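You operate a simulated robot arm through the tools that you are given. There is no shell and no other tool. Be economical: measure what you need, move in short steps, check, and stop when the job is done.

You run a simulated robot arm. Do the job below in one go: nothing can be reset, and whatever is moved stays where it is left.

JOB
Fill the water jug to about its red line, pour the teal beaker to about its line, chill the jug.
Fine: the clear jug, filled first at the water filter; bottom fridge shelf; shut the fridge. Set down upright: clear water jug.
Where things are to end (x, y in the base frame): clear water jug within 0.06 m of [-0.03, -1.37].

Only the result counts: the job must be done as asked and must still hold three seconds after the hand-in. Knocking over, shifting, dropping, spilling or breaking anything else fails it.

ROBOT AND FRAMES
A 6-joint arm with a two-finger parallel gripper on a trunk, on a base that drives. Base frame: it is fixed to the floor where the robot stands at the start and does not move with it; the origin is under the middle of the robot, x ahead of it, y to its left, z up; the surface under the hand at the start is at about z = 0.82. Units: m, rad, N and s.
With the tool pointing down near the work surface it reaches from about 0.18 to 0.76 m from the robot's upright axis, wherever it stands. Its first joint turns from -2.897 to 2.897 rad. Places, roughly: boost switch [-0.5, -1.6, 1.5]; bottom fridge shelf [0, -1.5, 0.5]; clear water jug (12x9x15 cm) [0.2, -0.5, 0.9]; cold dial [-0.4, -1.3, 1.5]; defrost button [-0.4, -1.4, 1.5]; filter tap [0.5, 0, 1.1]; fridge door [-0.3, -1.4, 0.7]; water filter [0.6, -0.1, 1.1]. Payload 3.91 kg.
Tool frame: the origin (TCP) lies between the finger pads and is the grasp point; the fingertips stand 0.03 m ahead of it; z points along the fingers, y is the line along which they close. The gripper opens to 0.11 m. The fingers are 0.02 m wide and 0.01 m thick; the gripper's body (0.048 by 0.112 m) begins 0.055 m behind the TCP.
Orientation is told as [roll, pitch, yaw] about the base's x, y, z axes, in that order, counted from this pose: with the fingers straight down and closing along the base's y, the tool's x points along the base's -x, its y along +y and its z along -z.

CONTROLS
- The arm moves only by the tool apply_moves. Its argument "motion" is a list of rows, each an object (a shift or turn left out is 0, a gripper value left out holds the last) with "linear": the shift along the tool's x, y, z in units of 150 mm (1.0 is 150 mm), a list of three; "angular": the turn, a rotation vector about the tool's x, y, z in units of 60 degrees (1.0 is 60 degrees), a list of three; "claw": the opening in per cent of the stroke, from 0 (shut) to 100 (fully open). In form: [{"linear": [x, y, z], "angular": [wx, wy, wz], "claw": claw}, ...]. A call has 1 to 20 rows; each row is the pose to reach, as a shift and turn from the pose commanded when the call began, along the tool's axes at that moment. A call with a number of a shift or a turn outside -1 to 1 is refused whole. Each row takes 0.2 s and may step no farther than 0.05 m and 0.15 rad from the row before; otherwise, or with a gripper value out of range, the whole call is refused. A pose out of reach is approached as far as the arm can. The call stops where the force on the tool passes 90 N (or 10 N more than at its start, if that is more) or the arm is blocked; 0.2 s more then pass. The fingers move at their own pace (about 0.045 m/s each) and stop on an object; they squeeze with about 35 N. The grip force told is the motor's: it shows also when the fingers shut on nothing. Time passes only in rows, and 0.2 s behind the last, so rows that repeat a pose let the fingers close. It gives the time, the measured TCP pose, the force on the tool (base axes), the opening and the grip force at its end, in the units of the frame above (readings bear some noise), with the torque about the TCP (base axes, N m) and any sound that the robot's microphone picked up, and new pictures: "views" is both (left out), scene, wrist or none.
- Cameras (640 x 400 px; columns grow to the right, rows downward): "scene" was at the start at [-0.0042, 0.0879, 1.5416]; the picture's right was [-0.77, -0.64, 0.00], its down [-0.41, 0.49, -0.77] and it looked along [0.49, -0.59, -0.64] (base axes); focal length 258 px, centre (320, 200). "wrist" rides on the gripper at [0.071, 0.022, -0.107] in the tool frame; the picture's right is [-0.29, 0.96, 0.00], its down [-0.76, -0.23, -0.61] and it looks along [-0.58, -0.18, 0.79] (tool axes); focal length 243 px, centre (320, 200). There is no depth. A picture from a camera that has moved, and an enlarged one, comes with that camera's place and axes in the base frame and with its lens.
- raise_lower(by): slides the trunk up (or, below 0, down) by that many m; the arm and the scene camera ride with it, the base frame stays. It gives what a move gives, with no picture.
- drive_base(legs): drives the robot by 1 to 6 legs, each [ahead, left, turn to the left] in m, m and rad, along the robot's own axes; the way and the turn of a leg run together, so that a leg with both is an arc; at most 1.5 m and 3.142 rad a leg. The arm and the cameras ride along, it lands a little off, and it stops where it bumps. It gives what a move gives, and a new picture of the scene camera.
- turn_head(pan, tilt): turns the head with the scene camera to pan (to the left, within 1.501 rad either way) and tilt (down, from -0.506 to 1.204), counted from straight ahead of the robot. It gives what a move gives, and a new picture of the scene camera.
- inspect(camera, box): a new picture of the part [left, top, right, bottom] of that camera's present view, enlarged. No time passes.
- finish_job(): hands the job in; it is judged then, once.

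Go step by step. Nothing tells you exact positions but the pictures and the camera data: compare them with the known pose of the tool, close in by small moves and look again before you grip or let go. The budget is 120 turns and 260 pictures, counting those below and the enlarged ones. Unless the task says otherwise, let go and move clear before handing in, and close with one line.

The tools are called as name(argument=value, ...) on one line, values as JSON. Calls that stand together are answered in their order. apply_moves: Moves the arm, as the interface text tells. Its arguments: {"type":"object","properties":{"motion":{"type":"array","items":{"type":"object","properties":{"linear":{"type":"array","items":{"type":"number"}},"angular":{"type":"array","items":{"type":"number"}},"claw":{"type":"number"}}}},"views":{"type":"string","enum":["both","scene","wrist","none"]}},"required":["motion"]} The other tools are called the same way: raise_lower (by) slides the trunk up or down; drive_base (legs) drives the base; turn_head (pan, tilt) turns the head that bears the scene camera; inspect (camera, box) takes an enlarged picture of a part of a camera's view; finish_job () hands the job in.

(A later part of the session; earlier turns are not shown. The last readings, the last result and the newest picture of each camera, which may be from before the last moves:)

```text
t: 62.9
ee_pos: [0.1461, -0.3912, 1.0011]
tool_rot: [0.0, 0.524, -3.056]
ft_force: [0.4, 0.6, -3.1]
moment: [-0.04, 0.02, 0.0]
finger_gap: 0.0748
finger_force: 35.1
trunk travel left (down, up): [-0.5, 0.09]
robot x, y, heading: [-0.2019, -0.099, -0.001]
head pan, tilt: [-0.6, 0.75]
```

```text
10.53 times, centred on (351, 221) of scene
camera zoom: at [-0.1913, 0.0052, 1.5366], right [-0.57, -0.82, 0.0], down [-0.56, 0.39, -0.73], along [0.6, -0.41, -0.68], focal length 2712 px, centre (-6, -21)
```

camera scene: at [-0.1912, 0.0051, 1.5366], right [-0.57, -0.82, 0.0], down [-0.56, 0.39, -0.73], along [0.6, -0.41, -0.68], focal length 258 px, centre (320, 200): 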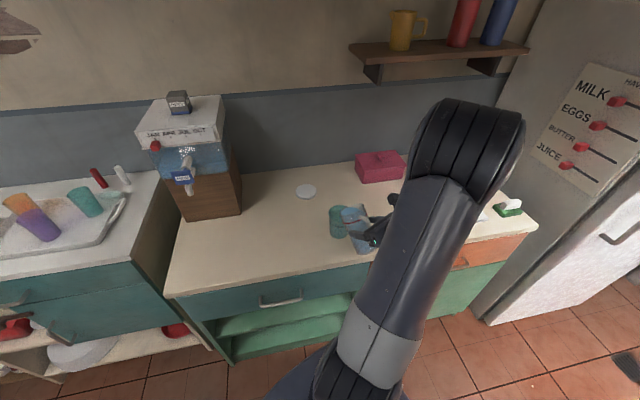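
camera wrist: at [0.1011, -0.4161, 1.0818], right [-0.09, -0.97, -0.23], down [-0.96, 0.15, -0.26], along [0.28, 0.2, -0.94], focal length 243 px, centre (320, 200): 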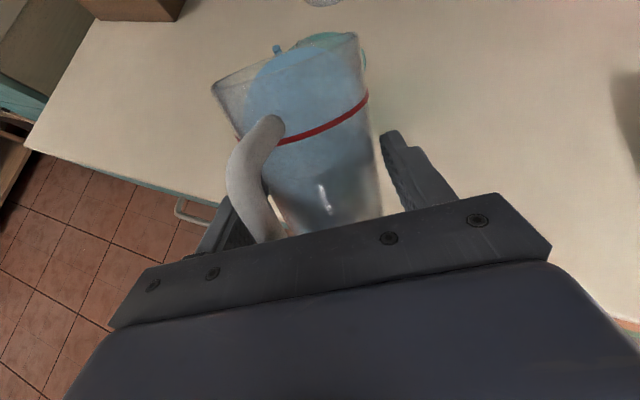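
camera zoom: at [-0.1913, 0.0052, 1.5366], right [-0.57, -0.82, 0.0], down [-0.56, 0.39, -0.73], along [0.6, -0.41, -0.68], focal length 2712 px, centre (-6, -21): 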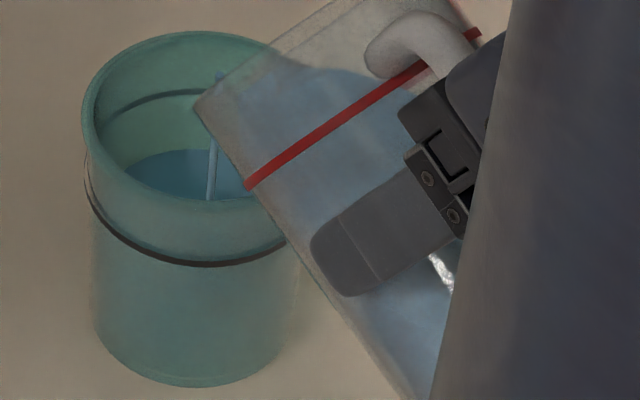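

apply_moves(motion=[{"linear": [0.017, 0, -0.015], "angular": [0, -0.033, 0]}, {"linear": [0.035, 0, -0.03], "angular": [0, -0.067, 0]}, {"linear": [0.052, 0, -0.045], "angular": [0, -0.1, 0]}, {"linear": [0.069, 0, -0.059], "angular": [0, -0.133, 0]}, {"linear": [0.069, 0, -0.059], "angular": [0, -0.133, 0]}, {"linear": [0.069, 0, -0.059], "angular": [0, -0.133, 0]}, {"linear": [0.069, 0, -0.059], "angular": [0, -0.133, 0]}, {"linear": [0.069, 0, -0.059], "angular": [0, -0.133, 0]}], views="none")

inspect(camera="scene", box=[338, 202, 364, 240])

```text
t: 64.7
ee_pos: [0.1498, -0.39, 1.0146]
tool_rot: [0.0, 0.383, -3.054]
ft_force: [-0.4, 0.7, -3.2]
moment: [-0.02, -0.01, 0.0]
finger_gap: 0.0746
finger_force: 34.6
trunk travel left (down, up): [-0.5, 0.09]
robot x, y, heading: [-0.1996, -0.0992, 0.005]
head pan, tilt: [-0.6, 0.75]
```

```text
10.53 times, centred on (351, 221) of scene
camera zoom: at [-0.1913, 0.0052, 1.5366], right [-0.57, -0.82, 0.0], down [-0.56, 0.39, -0.73], along [0.6, -0.41, -0.68], focal length 2712 px, centre (-6, -21)
```

zoom: 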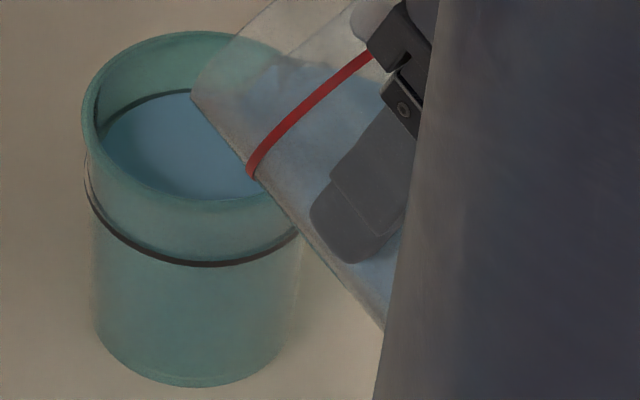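

The beaker is at its line, so I'm righting the jug now.

apply_moves(motion=[{"linear": [0, 0, -0.02], "angular": [0, 0.13, 0]}, {"linear": [-0.01, 0, -0.06], "angular": [0, 0.26, 0]}, {"linear": [-0.02, 0, -0.11], "angular": [0, 0.36, 0]}, {"linear": [-0.03, 0, -0.17], "angular": [0, 0.45, 0]}, {"linear": [-0.049, 0, -0.235], "angular": [0, 0.533, 0]}], views="none")

inspect(camera="scene", box=[330, 180, 400, 250])

```text
t: 65.8
ee_pos: [0.1298, -0.3917, 1.0449]
tool_rot: [0.0, 0.944, -3.059]
ft_force: [0.3, 0.0, -2.9]
moment: [-0.02, 0.05, 0.02]
finger_gap: 0.0748
finger_force: 35.4
trunk travel left (down, up): [-0.5, 0.09]
robot x, y, heading: [-0.2009, -0.1009, 0.002]
head pan, tilt: [-0.6, 0.75]
```

```text
5.71 times, centred on (365, 215) of scene
camera zoom: at [-0.1913, 0.0052, 1.5366], right [-0.57, -0.82, 0.0], down [-0.56, 0.39, -0.73], along [0.6, -0.41, -0.68], focal length 1472 px, centre (63, 114)
```

zoom: 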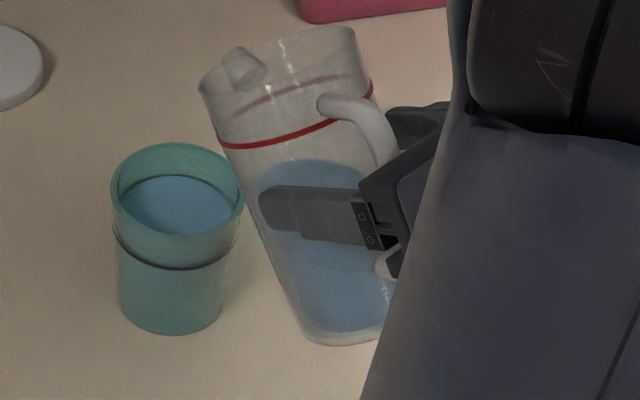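

apply_moves(motion=[{"linear": [-0.015, 0, -0.06], "angular": [0, 0.1, 0]}, {"linear": [-0.03, 0, -0.12], "angular": [0, 0.2, 0]}, {"linear": [-0.045, 0, -0.18], "angular": [0, 0.3, 0]}, {"linear": [-0.06, 0, -0.24], "angular": [0, 0.4, 0]}, {"linear": [-0.075, 0, -0.3], "angular": [0, 0.5, 0]}, {"linear": [-0.09, 0, -0.35], "angular": [0, 0.6, 0]}], views="none")

turn_head(pan=-1.2, tilt=0.5)

```text
t: 67.2
ee_pos: [0.0794, -0.3983, 1.0646]
tool_rot: [2.934, 1.569, -0.123]
ft_force: [0.3, 0.1, -2.3]
moment: [-0.04, 0.06, 0.04]
finger_gap: 0.0746
finger_force: 34.7
trunk travel left (down, up): [-0.5, 0.09]
robot x, y, heading: [-0.2019, -0.1005, 0.003]
head pan, tilt: [-0.6, 0.75]
```

```text
t: 68.2
ee_pos: [0.0795, -0.3966, 1.0645]
tool_rot: [-2.73, 1.571, 0.496]
ft_force: [-0.2, -0.7, -2.9]
moment: [-0.01, 0.08, 0.04]
finger_gap: 0.0744
finger_force: 35.3
trunk travel left (down, up): [-0.5, 0.09]
robot x, y, heading: [-0.1994, -0.1048, 0.001]
head pan, tilt: [-1.201, 0.499]
camera scene: at [-0.2268, -0.0328, 1.5586], right [-0.93, -0.36, 0.0], down [-0.17, 0.45, -0.88], along [0.32, -0.82, -0.48], focal length 258 px, centre (320, 200)
```

scene: 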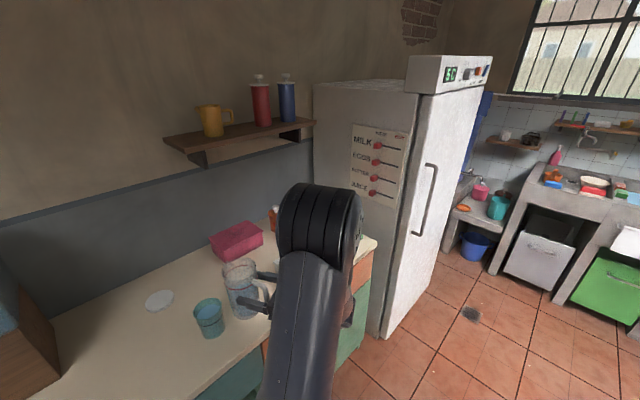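

I'll set the jug down on the counter near its old spot, since I need a free hand to open the fridge.

apply_moves(motion=[{"linear": [0, 0.2, 0]}, {"linear": [0, 0.4, 0]}, {"linear": [0, 0.6, 0]}, {"linear": [0, 0.8, 0]}, {"linear": [0, 1.0, 0.1]}, {"linear": [0, 1.0, 0.3]}, {"linear": [0, 1.0, 0.5]}, {"linear": [-0.2, 1.0, 0.5]}, {"linear": [-0.4, 1.0, 0.5]}, {"linear": [-0.6, 1.0, 0.5]}, {"linear": [-0.8, 1.0, 0.5]}, {"linear": [-0.95, 1.0, 0.5]}], views="both")

```text
t: 70.8
ee_pos: [0.1679, -0.5409, 0.9228]
tool_rot: [2.372, 1.571, -0.686]
ft_force: [-0.4, 0.0, -3.5]
moment: [-0.01, 0.09, 0.01]
finger_gap: 0.0741
finger_force: 34.5
trunk travel left (down, up): [-0.5, 0.09]
robot x, y, heading: [-0.2013, -0.0995, -0.001]
head pan, tilt: [-1.201, 0.499]
camera scene: at [-0.2268, -0.0329, 1.5586], right [-0.93, -0.36, 0.0], down [-0.17, 0.45, -0.88], along [0.32, -0.82, -0.48], focal length 258 px, centre (320, 200)
camera wrist: at [0.0643, -0.57, 0.9931], right [0.08, -0.95, -0.29], down [-0.62, 0.18, -0.76], along [0.78, 0.24, -0.58], focal length 243 px, centre (320, 200)
```

scene: 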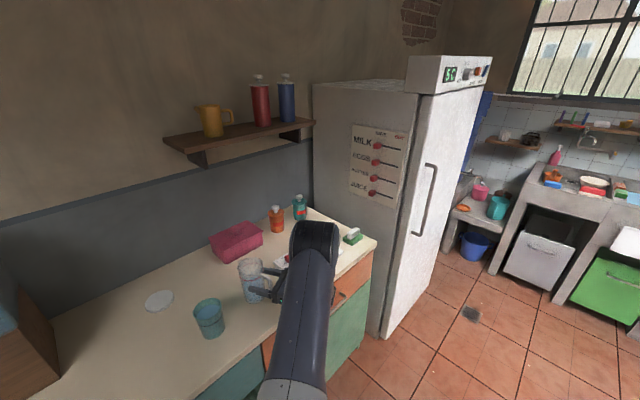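
wrist: 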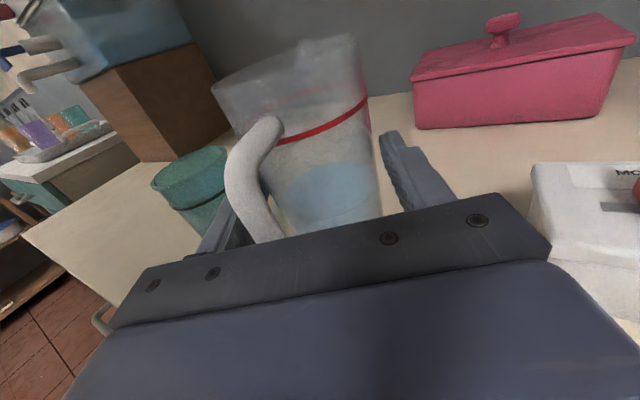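

apply_moves(motion=[{"linear": [-0.06, 0, 0]}, {"linear": [-0.12, 0, 0]}, {"linear": [-0.135, 0, 0]}, {"linear": [-0.145, 0, 0]}], views="none")

```text
t: 71.8
ee_pos: [0.1674, -0.5395, 0.9015]
tool_rot: [2.691, 1.567, -0.364]
ft_force: [0.9, 0.7, 6.9]
moment: [0.22, -0.12, -0.03]
finger_gap: 0.0744
finger_force: 34.7
trunk travel left (down, up): [-0.5, 0.09]
robot x, y, heading: [-0.2022, -0.1011, -0.002]
head pan, tilt: [-1.201, 0.499]
```

apply_moves(motion=[{"linear": [0.005, 0, 0], "claw": 75}, {"linear": [0.005, 0, 0], "claw": 100}, {"linear": [0.005, 0, 0], "claw": 100}, {"linear": [0.005, 0, 0], "claw": 100}, {"linear": [0.005, 0, 0], "claw": 100}, {"linear": [0.005, 0, -0.2]}, {"linear": [0.005, 0, -0.5]}, {"linear": [0.005, 0, -0.8]}, {"linear": [0.1, 0, -1.0]}, {"linear": [0.4, 0, -1.0]}, {"linear": [0.7, 0, -1.0]}, {"linear": [1.0, 0, -1.0]}], views="both")

inspect(camera="scene", box=[180, 230, 300, 340])

```text
t: 74.5
ee_pos: [0.0174, -0.5521, 1.0499]
tool_rot: [-2.154, 1.569, 1.07]
ft_force: [0.3, 1.0, 0.0]
moment: [0.02, -0.02, -0.01]
finger_gap: 0.1101
finger_force: 0.1
trunk travel left (down, up): [-0.5, 0.09]
robot x, y, heading: [-0.2011, -0.104, -0.002]
head pan, tilt: [-1.201, 0.499]
camera scene: at [-0.227, -0.0327, 1.5585], right [-0.93, -0.36, 0.0], down [-0.17, 0.45, -0.88], along [0.32, -0.82, -0.48], focal length 258 px, centre (320, 200)
camera wrist: at [-0.0862, -0.5817, 1.1225], right [0.08, -0.95, -0.29], down [-0.62, 0.18, -0.76], along [0.78, 0.24, -0.58], focal length 243 px, centre (320, 200)
```

scene: 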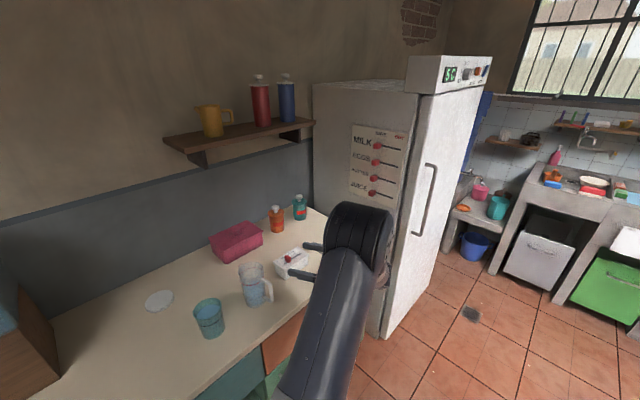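
wrist: 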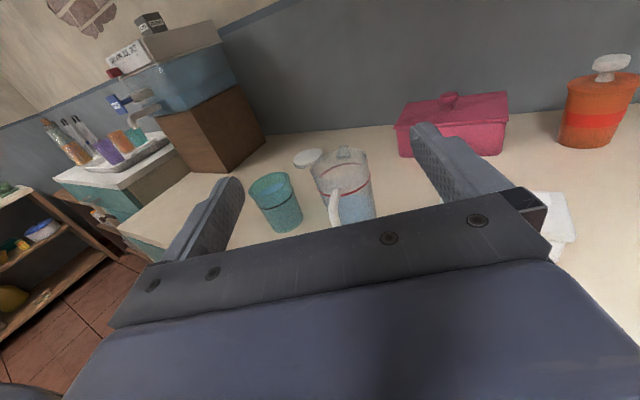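

```text
3.64 times, centred on (240, 285) of scene
camera zoom: at [-0.227, -0.0327, 1.5585], right [-0.93, -0.36, 0.0], down [-0.17, 0.45, -0.88], along [0.32, -0.82, -0.48], focal length 937 px, centre (611, -109)
```

zoom: 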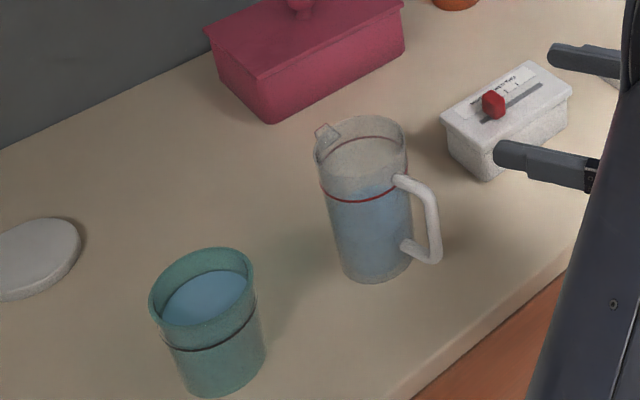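

drive_base(legs=[[-0.45, 0, 0], [0, -0.55, 0]])

turn_head(pan=-0.75, tilt=0.45)

```text
t: 80.0
ee_pos: [-0.4368, -1.1061, 1.0501]
tool_rot: [-3.009, 1.57, 0.211]
ft_force: [0.6, -0.7, -0.4]
moment: [0.01, 0.02, -0.01]
finger_gap: 0.1099
finger_force: 0.0
trunk travel left (down, up): [-0.5, 0.09]
robot x, y, heading: [-0.6537, -0.6502, -0.004]
head pan, tilt: [-1.201, 0.499]
camera scene: at [-0.6782, -0.5841, 1.5586], right [-0.93, -0.36, 0.0], down [-0.17, 0.45, -0.88], along [0.31, -0.82, -0.48], focal length 258 px, centre (320, 200)
```

scene: 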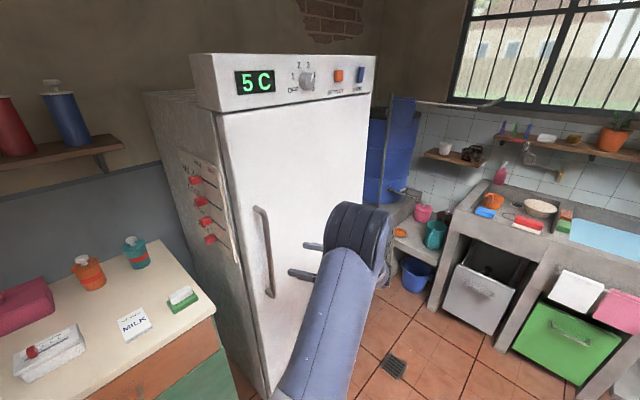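

```text
t: 80.8
ee_pos: [-0.4367, -1.1051, 1.0497]
tool_rot: [-2.953, 1.567, 0.266]
ft_force: [-0.1, -0.1, 0.2]
moment: [0.0, -0.02, -0.02]
finger_gap: 0.1101
finger_force: 0.1
trunk travel left (down, up): [-0.5, 0.09]
robot x, y, heading: [-0.6532, -0.6532, -0.006]
head pan, tilt: [-0.75, 0.45]
camera scene: at [-0.6438, -0.5622, 1.563], right [-0.69, -0.73, 0.0], down [-0.32, 0.3, -0.9], along [0.65, -0.62, -0.44], focal length 258 px, centre (320, 200)
```

scene: 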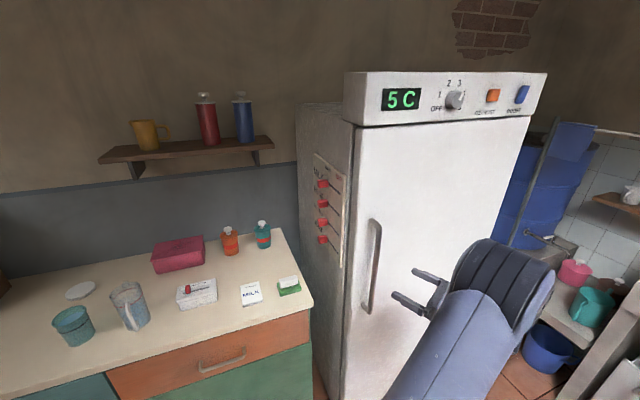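

The fridge front is yawed to face about (-0.92,0.40). The handle bar is near (-0.30,-1.108), z 0.84–1.18, with the hinge on the far side. I'll line the gripper up with the bar.

apply_moves(motion=[{"linear": [0, -0.07, 0.0], "angular": [-0.1, 0, 0]}, {"linear": [0, -0.14, 0.02], "angular": [-0.2, 0, 0]}, {"linear": [0, -0.2, 0.04], "angular": [-0.3, 0, 0]}, {"linear": [0, -0.25, 0.06], "angular": [-0.4, 0, 0]}, {"linear": [-0.1, -0.28, 0.07], "angular": [-0.475, 0, 0]}], views="both")

```text
t: 82.0
ee_pos: [-0.4302, -1.0623, 1.0349]
tool_rot: [2.794, 1.571, -0.766]
ft_force: [0.1, -0.5, 0.9]
moment: [-0.02, 0.04, 0.01]
finger_gap: 0.1101
finger_force: 0.1
trunk travel left (down, up): [-0.5, 0.09]
robot x, y, heading: [-0.654, -0.6564, -0.009]
head pan, tilt: [-0.75, 0.45]
camera scene: at [-0.6437, -0.562, 1.5631], right [-0.69, -0.73, 0.0], down [-0.32, 0.3, -0.9], along [0.65, -0.62, -0.44], focal length 258 px, centre (320, 200)
camera wrist: at [-0.5354, -1.0374, 1.1074], right [-0.39, -0.87, -0.29], down [-0.46, 0.46, -0.76], along [0.8, -0.16, -0.58], focal length 243 px, centre (320, 200)
```

scene: 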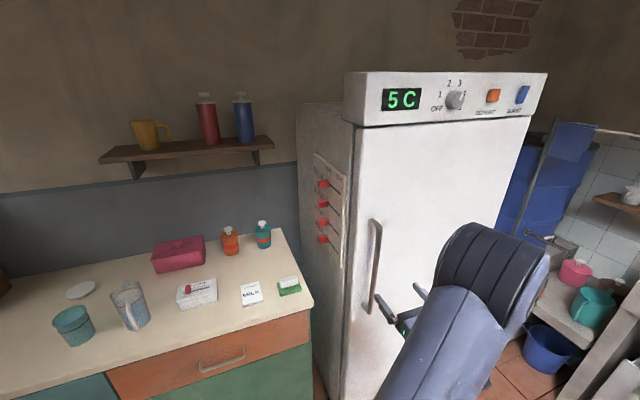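
wrist: 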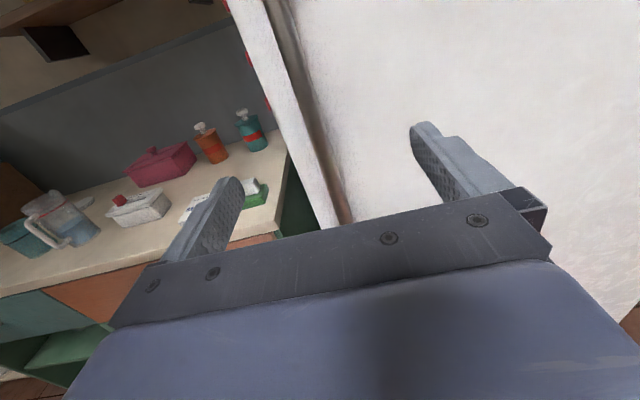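

apply_moves(motion=[{"linear": [0, -0.08, 0.15]}, {"linear": [0, -0.08, 0.4]}, {"linear": [0, -0.08, 0.6]}], views="wrist")

inspect(camera="scene", box=[330, 200, 450, 340])

```text
t: 82.8
ee_pos: [-0.3432, -1.0879, 1.0359]
tool_rot: [-1.754, 1.569, 0.969]
ft_force: [-0.2, 0.3, 0.0]
moment: [0.0, 0.0, 0.0]
finger_gap: 0.1102
finger_force: 0.1
trunk travel left (down, up): [-0.5, 0.09]
robot x, y, heading: [-0.6552, -0.6566, -0.008]
head pan, tilt: [-0.75, 0.45]
camera wrist: at [-0.4484, -1.0635, 1.1069], right [-0.39, -0.87, -0.29], down [-0.46, 0.46, -0.76], along [0.8, -0.16, -0.58], focal length 243 px, centre (320, 200)
```

wrist: 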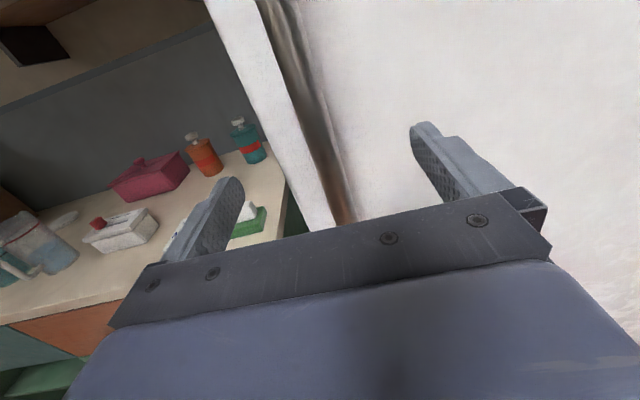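

```text
2.86 times, centred on (390, 270) of scene
camera zoom: at [-0.6436, -0.5623, 1.5631], right [-0.69, -0.73, 0.0], down [-0.32, 0.3, -0.9], along [0.65, -0.62, -0.44], focal length 736 px, centre (120, 0)
```

zoom: 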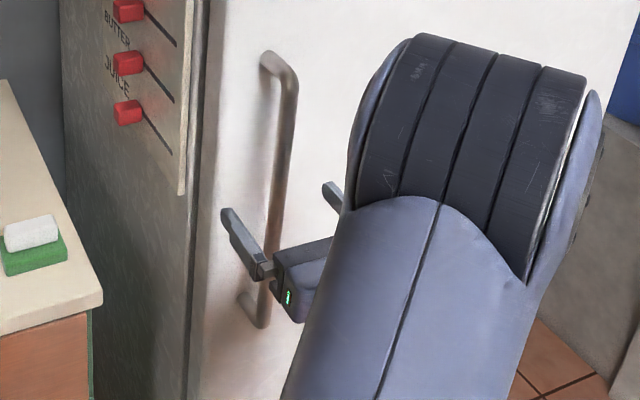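

apply_moves(motion=[{"linear": [0, 0, 0.1]}, {"linear": [0, 0, 0.2]}, {"linear": [0, 0, 0.25]}], views="wrist")

inspect(camera="scene", box=[330, 200, 450, 340])

```text
t: 83.7
ee_pos: [-0.3081, -1.1036, 1.0363]
tool_rot: [-2.567, 1.569, 0.159]
ft_force: [0.1, 0.0, -0.2]
moment: [0.02, 0.02, 0.02]
finger_gap: 0.11
finger_force: 0.0
trunk travel left (down, up): [-0.5, 0.09]
robot x, y, heading: [-0.6496, -0.6483, -0.011]
head pan, tilt: [-0.75, 0.45]
camera wrist: at [-0.4132, -1.0782, 1.1075], right [-0.39, -0.87, -0.29], down [-0.46, 0.46, -0.76], along [0.8, -0.16, -0.58], focal length 243 px, centre (320, 200)
```

wrist: 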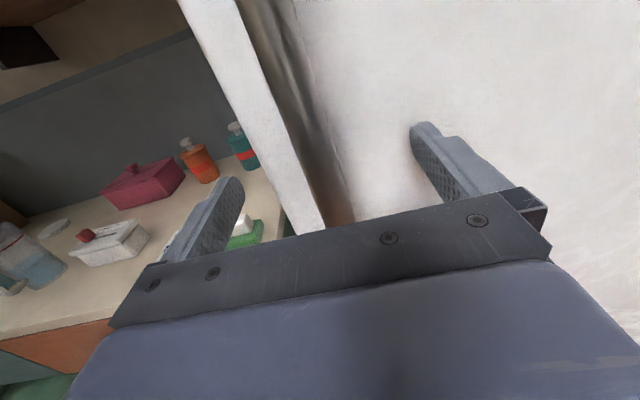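

```text
2.86 times, centred on (390, 270) of scene
camera zoom: at [-0.6436, -0.5622, 1.5631], right [-0.69, -0.73, 0.0], down [-0.32, 0.3, -0.9], along [0.65, -0.62, -0.44], focal length 736 px, centre (120, 0)
```

zoom: 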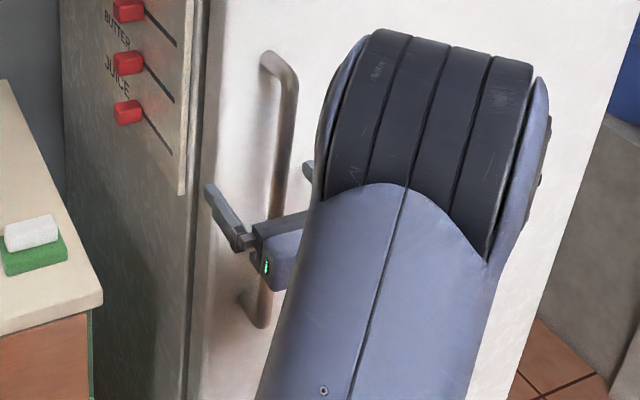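

apply_moves(motion=[{"claw": 50}, {"claw": 50}, {"claw": 20}, {"claw": 20}, {"claw": 0}, {"claw": 0}, {"claw": 0}], views="wrist")

```text
t: 85.2
ee_pos: [-0.3101, -1.1076, 1.0354]
tool_rot: [-2.425, 1.567, 0.293]
ft_force: [-7.0, -25.6, 2.5]
moment: [-0.01, 0.44, -0.1]
finger_gap: 0.0175
finger_force: 44.7
trunk travel left (down, up): [-0.5, 0.09]
robot x, y, heading: [-0.6552, -0.6503, -0.01]
head pan, tilt: [-0.75, 0.45]
camera wrist: at [-0.4156, -1.082, 1.1073], right [-0.39, -0.87, -0.29], down [-0.46, 0.46, -0.76], along [0.8, -0.17, -0.58], focal length 243 px, centre (320, 200)
```

wrist: 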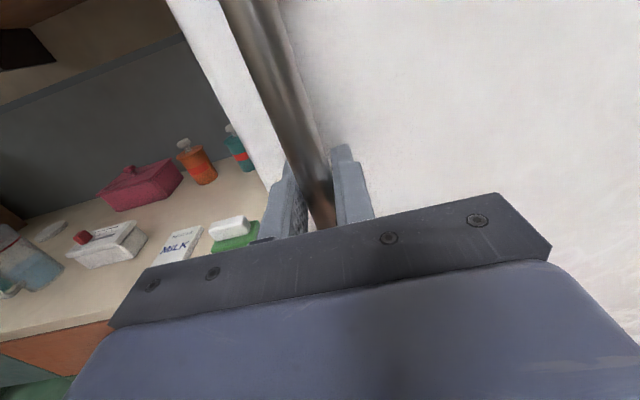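

apply_moves(motion=[{"linear": [0, 0.002, -0.119], "angular": [0.033, 0, 0]}, {"linear": [0, 0.008, -0.237], "angular": [0.067, 0, 0]}, {"linear": [0, 0.019, -0.355], "angular": [0.1, 0, 0]}, {"linear": [0, 0.033, -0.473], "angular": [0.133, 0, 0]}, {"linear": [0, 0.052, -0.59], "angular": [0.167, 0, 0]}, {"linear": [0, 0.074, -0.707], "angular": [0.2, 0, 0]}, {"linear": [0, 0.101, -0.823], "angular": [0.233, 0, 0]}, {"linear": [0, 0.132, -0.937], "angular": [0.267, 0, 0]}], views="both")

```text
t: 86.7
ee_pos: [-0.4144, -1.0892, 1.0366]
tool_rot: [1.902, 1.562, -1.486]
ft_force: [-2.6, -34.0, -11.3]
moment: [0.69, 0.67, -0.07]
finger_gap: 0.0181
finger_force: 44.8
trunk travel left (down, up): [-0.5, 0.09]
robot x, y, heading: [-0.6517, -0.6549, -0.006]
head pan, tilt: [-0.75, 0.45]
stopped in row 7: the force on the tool passed its limit at 91 N (the readings are from after the stop); the commanded pose is now the measured one
camera scene: at [-0.6433, -0.5698, 1.5629], right [-0.69, -0.73, 0.0], down [-0.32, 0.3, -0.9], along [0.65, -0.62, -0.44], focal length 258 px, centre (320, 200)
camera wrist: at [-0.5219, -1.0816, 1.1075], right [-0.23, -0.93, -0.28], down [-0.53, 0.36, -0.76], along [0.81, -0.03, -0.58], focal length 243 px, centre (320, 200)
```

scene: 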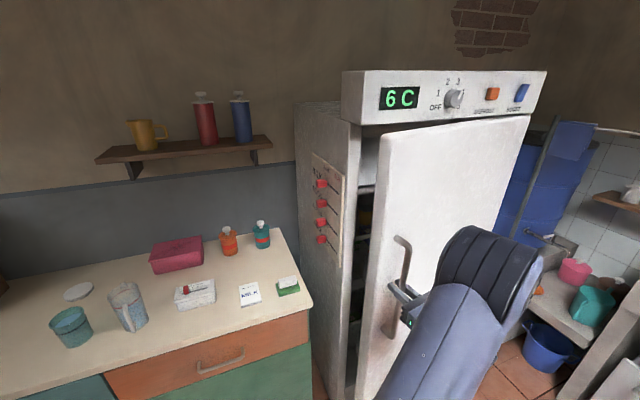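
wrist: 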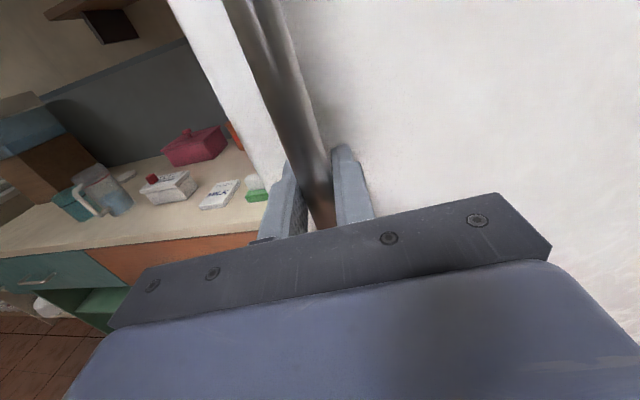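

apply_moves(motion=[{"linear": [0, 0.017, -0.085], "angular": [0.025, 0, 0]}, {"linear": [0, 0.037, -0.17], "angular": [0.05, 0, 0]}, {"linear": [0, 0.057, -0.255], "angular": [0.075, 0, 0]}, {"linear": [0, 0.078, -0.34], "angular": [0.1, 0, 0]}, {"linear": [0, 0.104, -0.424], "angular": [0.125, 0, 0]}, {"linear": [0, 0.132, -0.508], "angular": [0.15, 0, 0]}, {"linear": [0, 0.161, -0.59], "angular": [0.175, 0, 0]}, {"linear": [0, 0.191, -0.67], "angular": [0.2, 0, 0]}], views="scene")

```text
t: 88.5
ee_pos: [-0.516, -1.0887, 1.0359]
tool_rot: [1.539, 1.563, -1.629]
ft_force: [1.3, -25.9, -18.4]
moment: [0.66, 0.07, -0.12]
finger_gap: 0.0179
finger_force: 45.3
trunk travel left (down, up): [-0.5, 0.09]
robot x, y, heading: [-0.6544, -0.6565, -0.008]
head pan, tilt: [-0.75, 0.45]
camera scene: at [-0.6432, -0.5674, 1.5633], right [-0.69, -0.73, 0.0], down [-0.32, 0.3, -0.9], along [0.65, -0.62, -0.44], focal length 258 px, centre (320, 200)
```

scene: 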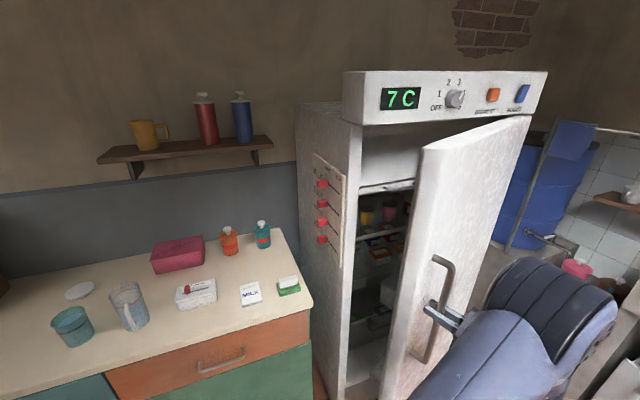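

apply_moves(motion=[{"linear": [0, 0.022, -0.085], "angular": [0.025, 0, 0]}, {"linear": [0, 0.046, -0.17], "angular": [0.05, 0, 0]}, {"linear": [0, 0.07, -0.255], "angular": [0.075, 0, 0]}, {"linear": [0, 0.095, -0.34], "angular": [0.1, 0, 0]}, {"linear": [0, 0.126, -0.424], "angular": [0.125, 0, 0]}, {"linear": [0, 0.158, -0.508], "angular": [0.15, 0, 0]}, {"linear": [0, 0.191, -0.59], "angular": [0.175, 0, 0]}, {"linear": [0, 0.225, -0.67], "angular": [0.2, 0, 0]}], views="scene")

```text
t: 90.3
ee_pos: [-0.6068, -1.1053, 1.0382]
tool_rot: [1.49, 1.557, -1.464]
ft_force: [-16.3, 66.9, -1.6]
moment: [0.8, -0.23, -0.14]
finger_gap: 0.0183
finger_force: 44.8
out of reach, approached as far as the arm can: row 8
trunk travel left (down, up): [-0.5, 0.09]
robot x, y, heading: [-0.653, -0.6524, -0.004]
head pan, tilt: [-0.75, 0.45]
camera scene: at [-0.6458, -0.5538, 1.5634], right [-0.69, -0.73, 0.0], down [-0.31, 0.29, -0.9], along [0.65, -0.62, -0.43], focal length 258 px, centre (320, 200)
```

scene: 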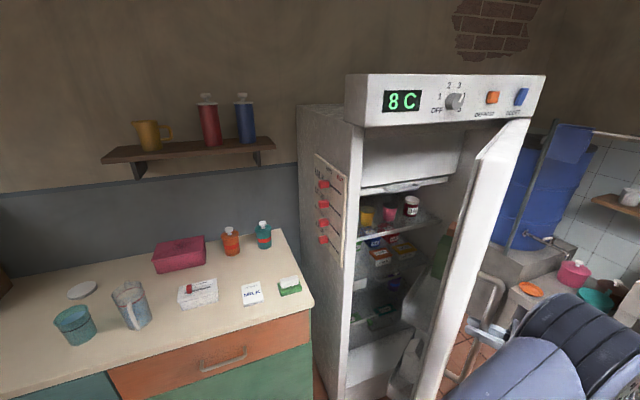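

apply_moves(motion=[{"claw": 40}, {"claw": 70}, {"claw": 100}, {"linear": [0, 0, -0.2], "claw": 100}, {"linear": [0, 0, -0.45], "claw": 60}, {"linear": [0, -0.15, -0.6], "claw": 0}, {"linear": [0, -0.4, -0.7], "claw": 0}, {"linear": [0, -0.7, -0.7], "claw": 0}], views="scene")

```text
t: 92.0
ee_pos: [-0.645, -1.0757, 0.9972]
tool_rot: [1.091, 1.518, -1.908]
ft_force: [20.5, -68.7, 3.5]
moment: [0.53, 1.05, -1.09]
finger_gap: 0.0877
finger_force: 35.2
out of reach, approached as far as the arm can: row 4, 5, 6, 7, 8
trunk travel left (down, up): [-0.5, 0.09]
robot x, y, heading: [-0.6548, -0.6539, -0.009]
head pan, tilt: [-0.75, 0.45]
stopped in row 8: the force on the tool passed its limit at 97 N (the readings are from after the stop); the commanded pose is now the measured one
camera scene: at [-0.6399, -0.5749, 1.5634], right [-0.69, -0.73, 0.0], down [-0.32, 0.3, -0.9], along [0.65, -0.61, -0.44], focal length 258 px, centre (320, 200)
```

scene: 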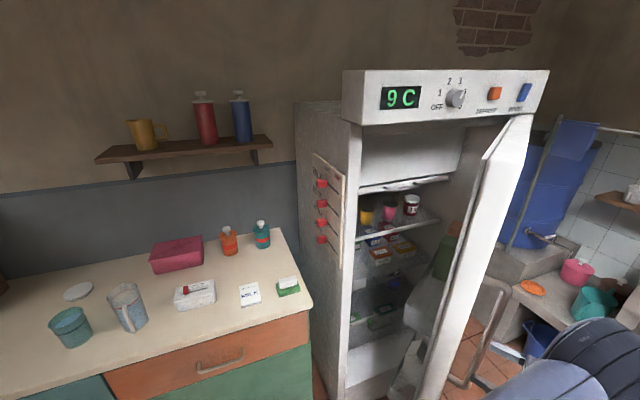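

apply_moves(motion=[{"claw": 100}, {"claw": 100}, {"claw": 100}], views="both")

```text
t: 92.8
ee_pos: [-0.648, -1.0654, 0.9982]
tool_rot: [1.144, 1.526, -1.847]
ft_force: [5.5, -19.8, -9.5]
moment: [0.68, 0.31, -0.35]
finger_gap: 0.11
finger_force: 0.3
trunk travel left (down, up): [-0.5, 0.09]
robot x, y, heading: [-0.6539, -0.6596, -0.007]
head pan, tilt: [-0.75, 0.45]
camera scene: at [-0.6427, -0.567, 1.5631], right [-0.69, -0.73, 0.0], down [-0.32, 0.3, -0.9], along [0.65, -0.62, -0.44], focal length 258 px, centre (320, 200)
camera wrist: at [-0.7483, -1.099, 1.0724], right [0.14, -0.96, -0.25], down [-0.64, 0.1, -0.76], along [0.75, 0.27, -0.6], focal length 243 px, centre (320, 200)
```

scene: 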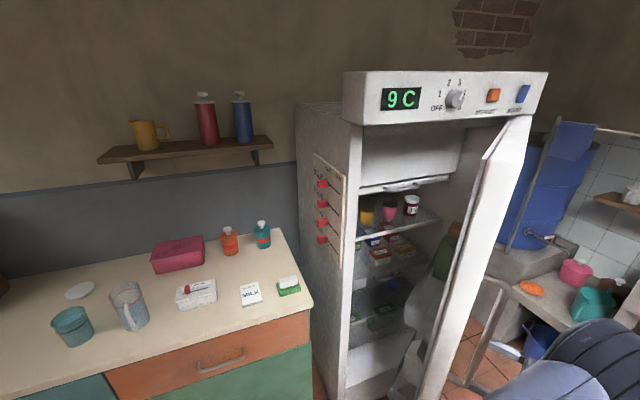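
wrist: 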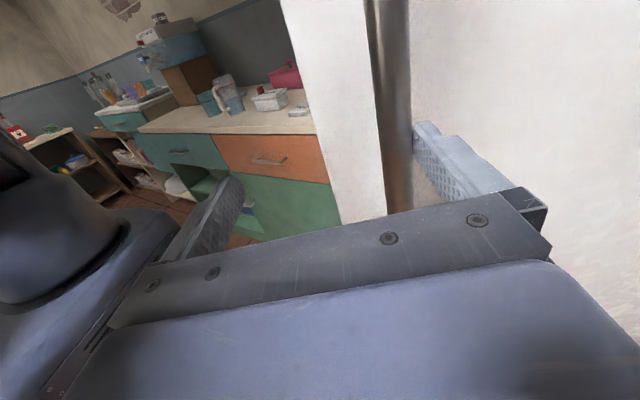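

drive_base(legs=[[-0.22, 0.03, 0]])

turn_head(pan=-0.9, tilt=0.65)

```text
t: 93.7
ee_pos: [-0.6749, -1.0739, 0.9979]
tool_rot: [1.082, 1.506, -1.933]
ft_force: [8.5, -21.6, -8.8]
moment: [0.68, 0.44, -0.19]
finger_gap: 0.1103
finger_force: 0.0
trunk travel left (down, up): [-0.5, 0.09]
robot x, y, heading: [-0.6824, -0.6505, -0.002]
head pan, tilt: [-0.75, 0.45]
stopped in leg 1: the force on the tool passed its limit at 109 N (the readings are from after the stop); the commanded pose is now the measured one
camera scene: at [-0.672, -0.5661, 1.5633], right [-0.69, -0.73, 0.0], down [-0.32, 0.3, -0.9], along [0.66, -0.62, -0.44], focal length 258 px, centre (320, 200)
```

scene: 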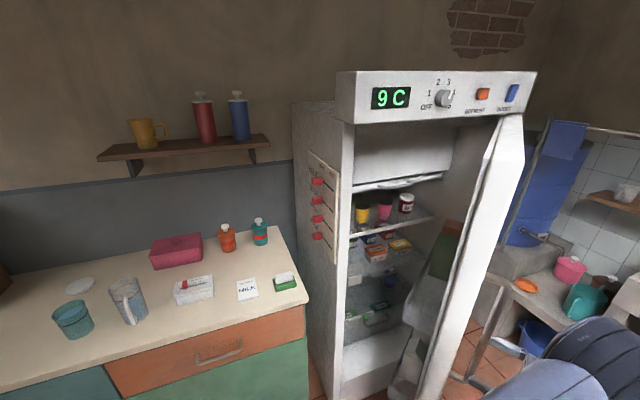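

```text
t: 94.4
ee_pos: [-0.6747, -1.0748, 0.9985]
tool_rot: [1.088, 1.506, -1.929]
ft_force: [11.9, -34.9, -8.5]
moment: [0.92, 0.24, -0.34]
finger_gap: 0.1101
finger_force: 0.0
trunk travel left (down, up): [-0.5, 0.09]
robot x, y, heading: [-0.6803, -0.6531, -0.002]
head pan, tilt: [-0.901, 0.649]
camera scene: at [-0.6855, -0.5719, 1.5456], right [-0.79, -0.62, 0.0], down [-0.37, 0.48, -0.79], along [0.49, -0.62, -0.61], focal length 258 px, centre (320, 200)
```

scene: 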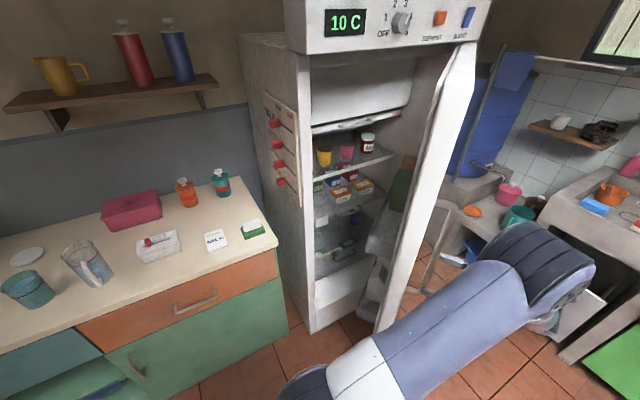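

apply_moves(motion=[{"linear": [0, 0.1, 0], "claw": 100}, {"linear": [0, 0.2, 0]}, {"linear": [0, 0.28, 0]}], views="both")

```text
t: 95.2
ee_pos: [-0.6718, -1.111, 1.0037]
tool_rot: [1.144, 1.506, -1.869]
ft_force: [0.1, -0.3, 0.4]
moment: [-0.01, 0.01, 0.06]
finger_gap: 0.1101
finger_force: 0.1
trunk travel left (down, up): [-0.5, 0.09]
robot x, y, heading: [-0.6835, -0.6516, -0.003]
head pan, tilt: [-0.901, 0.649]
camera scene: at [-0.6872, -0.5667, 1.5452], right [-0.79, -0.62, 0.0], down [-0.37, 0.48, -0.8], along [0.49, -0.63, -0.6], focal length 258 px, centre (320, 200)
camera wrist: at [-0.7721, -1.1409, 1.0783], right [0.12, -0.97, -0.23], down [-0.65, 0.1, -0.76], along [0.75, 0.24, -0.61], focal length 243 px, centre (320, 200)
```

scene: 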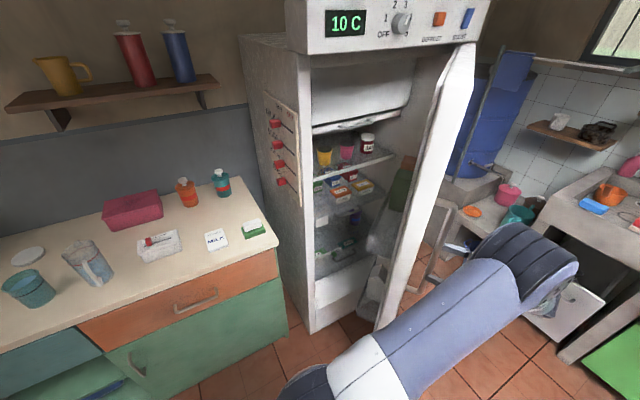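
wrist: 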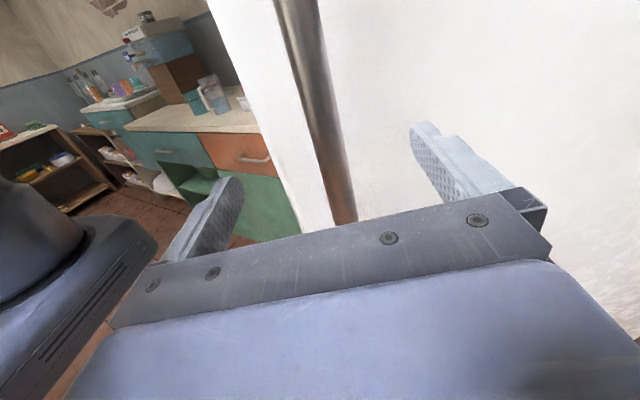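

drive_base(legs=[[-0.16, -0.01, 0]])

```text
t: 96.6
ee_pos: [-0.8316, -1.1198, 1.0026]
tool_rot: [1.143, 1.505, -1.872]
ft_force: [0.7, 0.4, 0.5]
moment: [0.02, -0.02, -0.01]
finger_gap: 0.1098
finger_force: 0.1
trunk travel left (down, up): [-0.5, 0.09]
robot x, y, heading: [-0.8416, -0.6592, -0.01]
head pan, tilt: [-0.901, 0.649]
camera scene: at [-0.8477, -0.5759, 1.5452], right [-0.79, -0.62, 0.0], down [-0.37, 0.48, -0.8], along [0.49, -0.63, -0.6], focal length 258 px, centre (320, 200)
```

scene: 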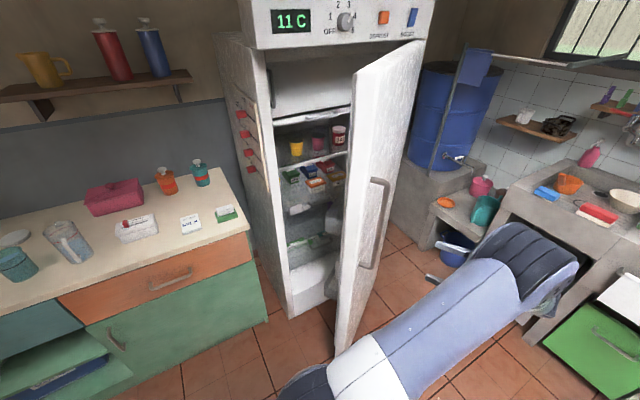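

drive_base(legs=[[-0.11, 0.1, 0]])

apply_moves(motion=[{"angular": [-0.13, 0, 0], "claw": 0}, {"angular": [-0.26, 0, 0]}, {"angular": [-0.39, 0, 0]}, {"angular": [-0.52, 0, 0]}, {"angular": [-0.65, 0, 0]}, {"angular": [-0.78, 0, 0]}, {"angular": [-0.9, 0, 0]}], views="both")

```text
t: 98.0
ee_pos: [-0.9408, -1.0193, 1.0032]
tool_rot: [1.143, 1.504, -1.872]
ft_force: [0.2, 0.4, 0.0]
moment: [-0.04, 0.03, 0.0]
finger_gap: 0.1097
finger_force: 0.1
trunk travel left (down, up): [-0.5, 0.09]
robot x, y, heading: [-0.9534, -0.5604, -0.002]
head pan, tilt: [-0.901, 0.649]
camera scene: at [-0.9563, -0.4749, 1.5452], right [-0.79, -0.62, 0.0], down [-0.37, 0.48, -0.8], along [0.49, -0.63, -0.6], focal length 258 px, centre (320, 200)
```

scene: 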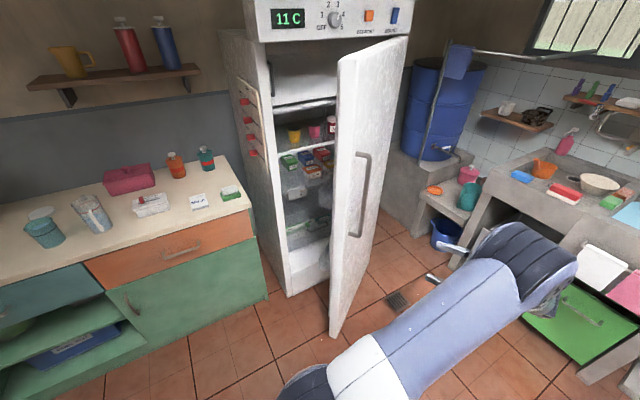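

```text
t: 99.6
ee_pos: [-0.9406, -1.0196, 1.0024]
tool_rot: [2.081, 1.505, -1.88]
ft_force: [0.0, 0.0, 0.6]
moment: [0.0, -0.01, 0.0]
finger_gap: 0.0
finger_force: 32.0
trunk travel left (down, up): [-0.5, 0.09]
robot x, y, heading: [-0.9519, -0.5593, -0.004]
head pan, tilt: [-0.901, 0.649]
camera scene: at [-0.9563, -0.4749, 1.5452], right [-0.79, -0.62, 0.0], down [-0.37, 0.48, -0.8], along [0.49, -0.63, -0.6], focal length 258 px, centre (320, 200)
camera wrist: at [-1.0273, -0.9509, 1.0717], right [-0.7, -0.67, -0.23], down [-0.26, 0.55, -0.79], along [0.66, -0.49, -0.57], focal length 243 px, centre (320, 200)
```

scene: 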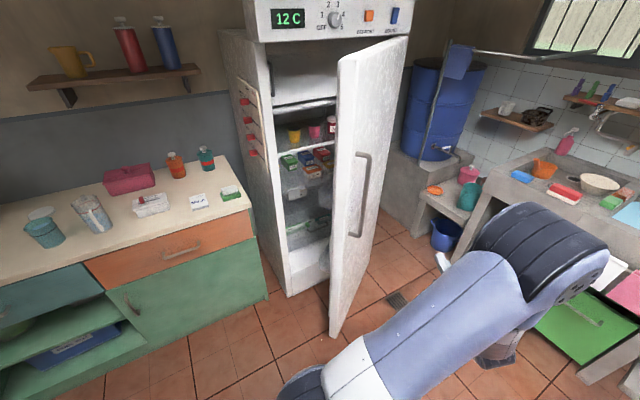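
wrist: 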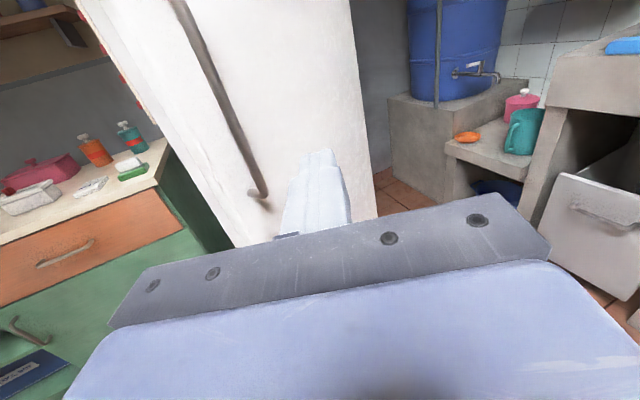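

apply_moves(motion=[{"linear": [0, -0.3, 0.09]}, {"linear": [0, -0.6, 0.18]}, {"linear": [0, -0.9, 0.27]}], views="none")

apply_moves(motion=[{"linear": [0, -0.3, 0.09]}, {"linear": [0, -0.6, 0.18]}, {"linear": [0, -0.9, 0.27]}], views="none")

apply_moves(motion=[{"linear": [0, -0.3, 0.09]}, {"linear": [0, -0.57, 0.25]}], views="both")

```text
t: 100.4
ee_pos: [-0.8143, -0.9575, 0.9965]
tool_rot: [2.083, 1.506, -1.873]
ft_force: [0.1, 0.0, 0.0]
moment: [0.01, -0.05, 0.02]
finger_gap: 0.0
finger_force: 34.9
trunk travel left (down, up): [-0.5, 0.09]
robot x, y, heading: [-0.9531, -0.5597, -0.004]
head pan, tilt: [-0.901, 0.649]
```

```text
t: 101.2
ee_pos: [-0.6872, -0.8943, 0.9895]
tool_rot: [2.081, 1.505, -1.878]
ft_force: [0.1, -0.1, -0.1]
moment: [0.0, -0.03, -0.01]
finger_gap: 0.0
finger_force: 34.9
trunk travel left (down, up): [-0.5, 0.09]
robot x, y, heading: [-0.949, -0.5613, -0.012]
head pan, tilt: [-0.901, 0.649]
```

```text
t: 101.8
ee_pos: [-0.6583, -0.8849, 0.9883]
tool_rot: [2.089, 1.503, -1.861]
ft_force: [0.2, -0.3, 0.1]
moment: [0.01, 0.02, 0.02]
finger_gap: 0.0
finger_force: 35.1
out of reach, approached as far as the arm can: row 1, 2
trunk travel left (down, up): [-0.5, 0.09]
robot x, y, heading: [-0.9515, -0.5585, -0.002]
head pan, tilt: [-0.901, 0.649]
camera scene: at [-0.9559, -0.4746, 1.5452], right [-0.79, -0.62, 0.0], down [-0.37, 0.48, -0.8], along [0.49, -0.63, -0.6], focal length 258 px, centre (320, 200)
camera wrist: at [-0.7445, -0.8162, 1.0567], right [-0.7, -0.68, -0.23], down [-0.27, 0.55, -0.79], along [0.66, -0.49, -0.56], focal length 243 px, centre (320, 200)
```

scene: 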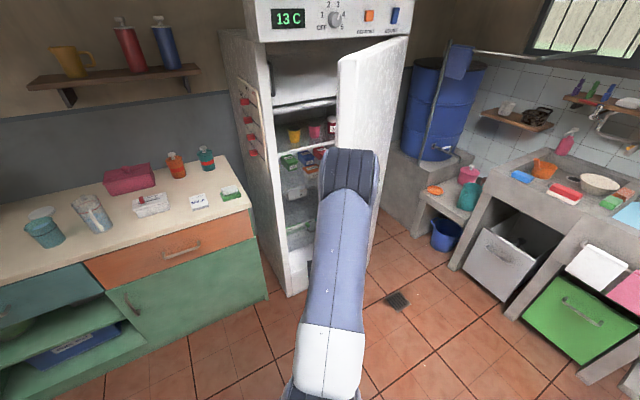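
wrist: 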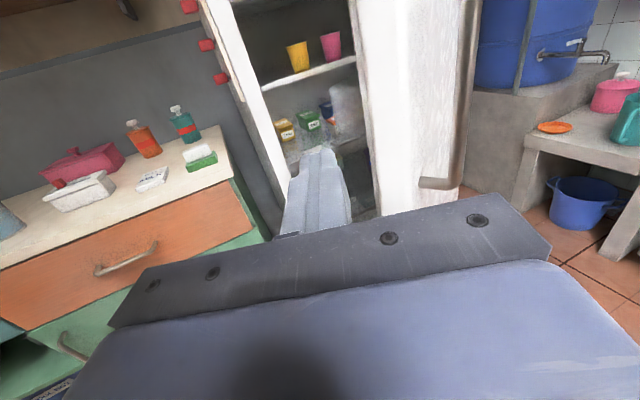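

apply_moves(motion=[{"linear": [0, -0.02, 0.0], "angular": [0.1, 0, 0]}, {"linear": [0, -0.04, 0.25], "angular": [0.15, 0, 0]}, {"linear": [0, -0.04, 0.5], "angular": [0.15, 0, 0]}, {"linear": [0, -0.04, 0.75], "angular": [0.15, 0, 0]}, {"linear": [0, -0.04, 1.0], "angular": [0.15, 0, 0]}], views="both")

```text
t: 103.0
ee_pos: [-0.5508, -0.9897, 0.9922]
tool_rot: [1.931, 1.505, -1.87]
ft_force: [0.4, 0.1, 0.1]
moment: [0.01, 0.03, 0.0]
finger_gap: 0.0
finger_force: 35.1
trunk travel left (down, up): [-0.5, 0.09]
robot x, y, heading: [-0.9472, -0.5626, -0.004]
head pan, tilt: [-0.901, 0.649]
camera scene: at [-0.9562, -0.4749, 1.5452], right [-0.79, -0.62, 0.0], down [-0.37, 0.48, -0.8], along [0.49, -0.63, -0.6], focal length 258 px, centre (320, 200)
camera wrist: at [-0.6472, -0.935, 1.061], right [-0.59, -0.77, -0.23], down [-0.36, 0.51, -0.79], along [0.72, -0.38, -0.57], focal length 243 px, centre (320, 200)
```

scene: 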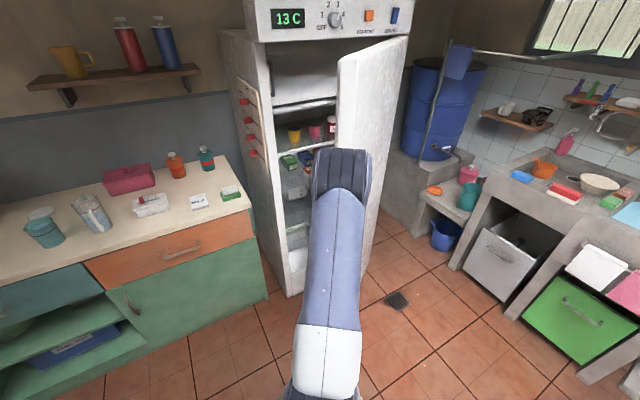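
wrist: 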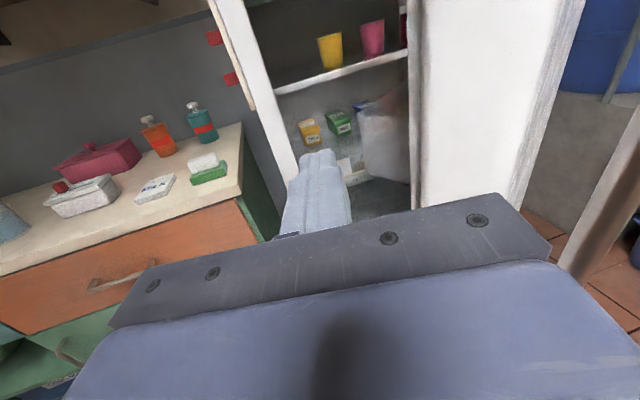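

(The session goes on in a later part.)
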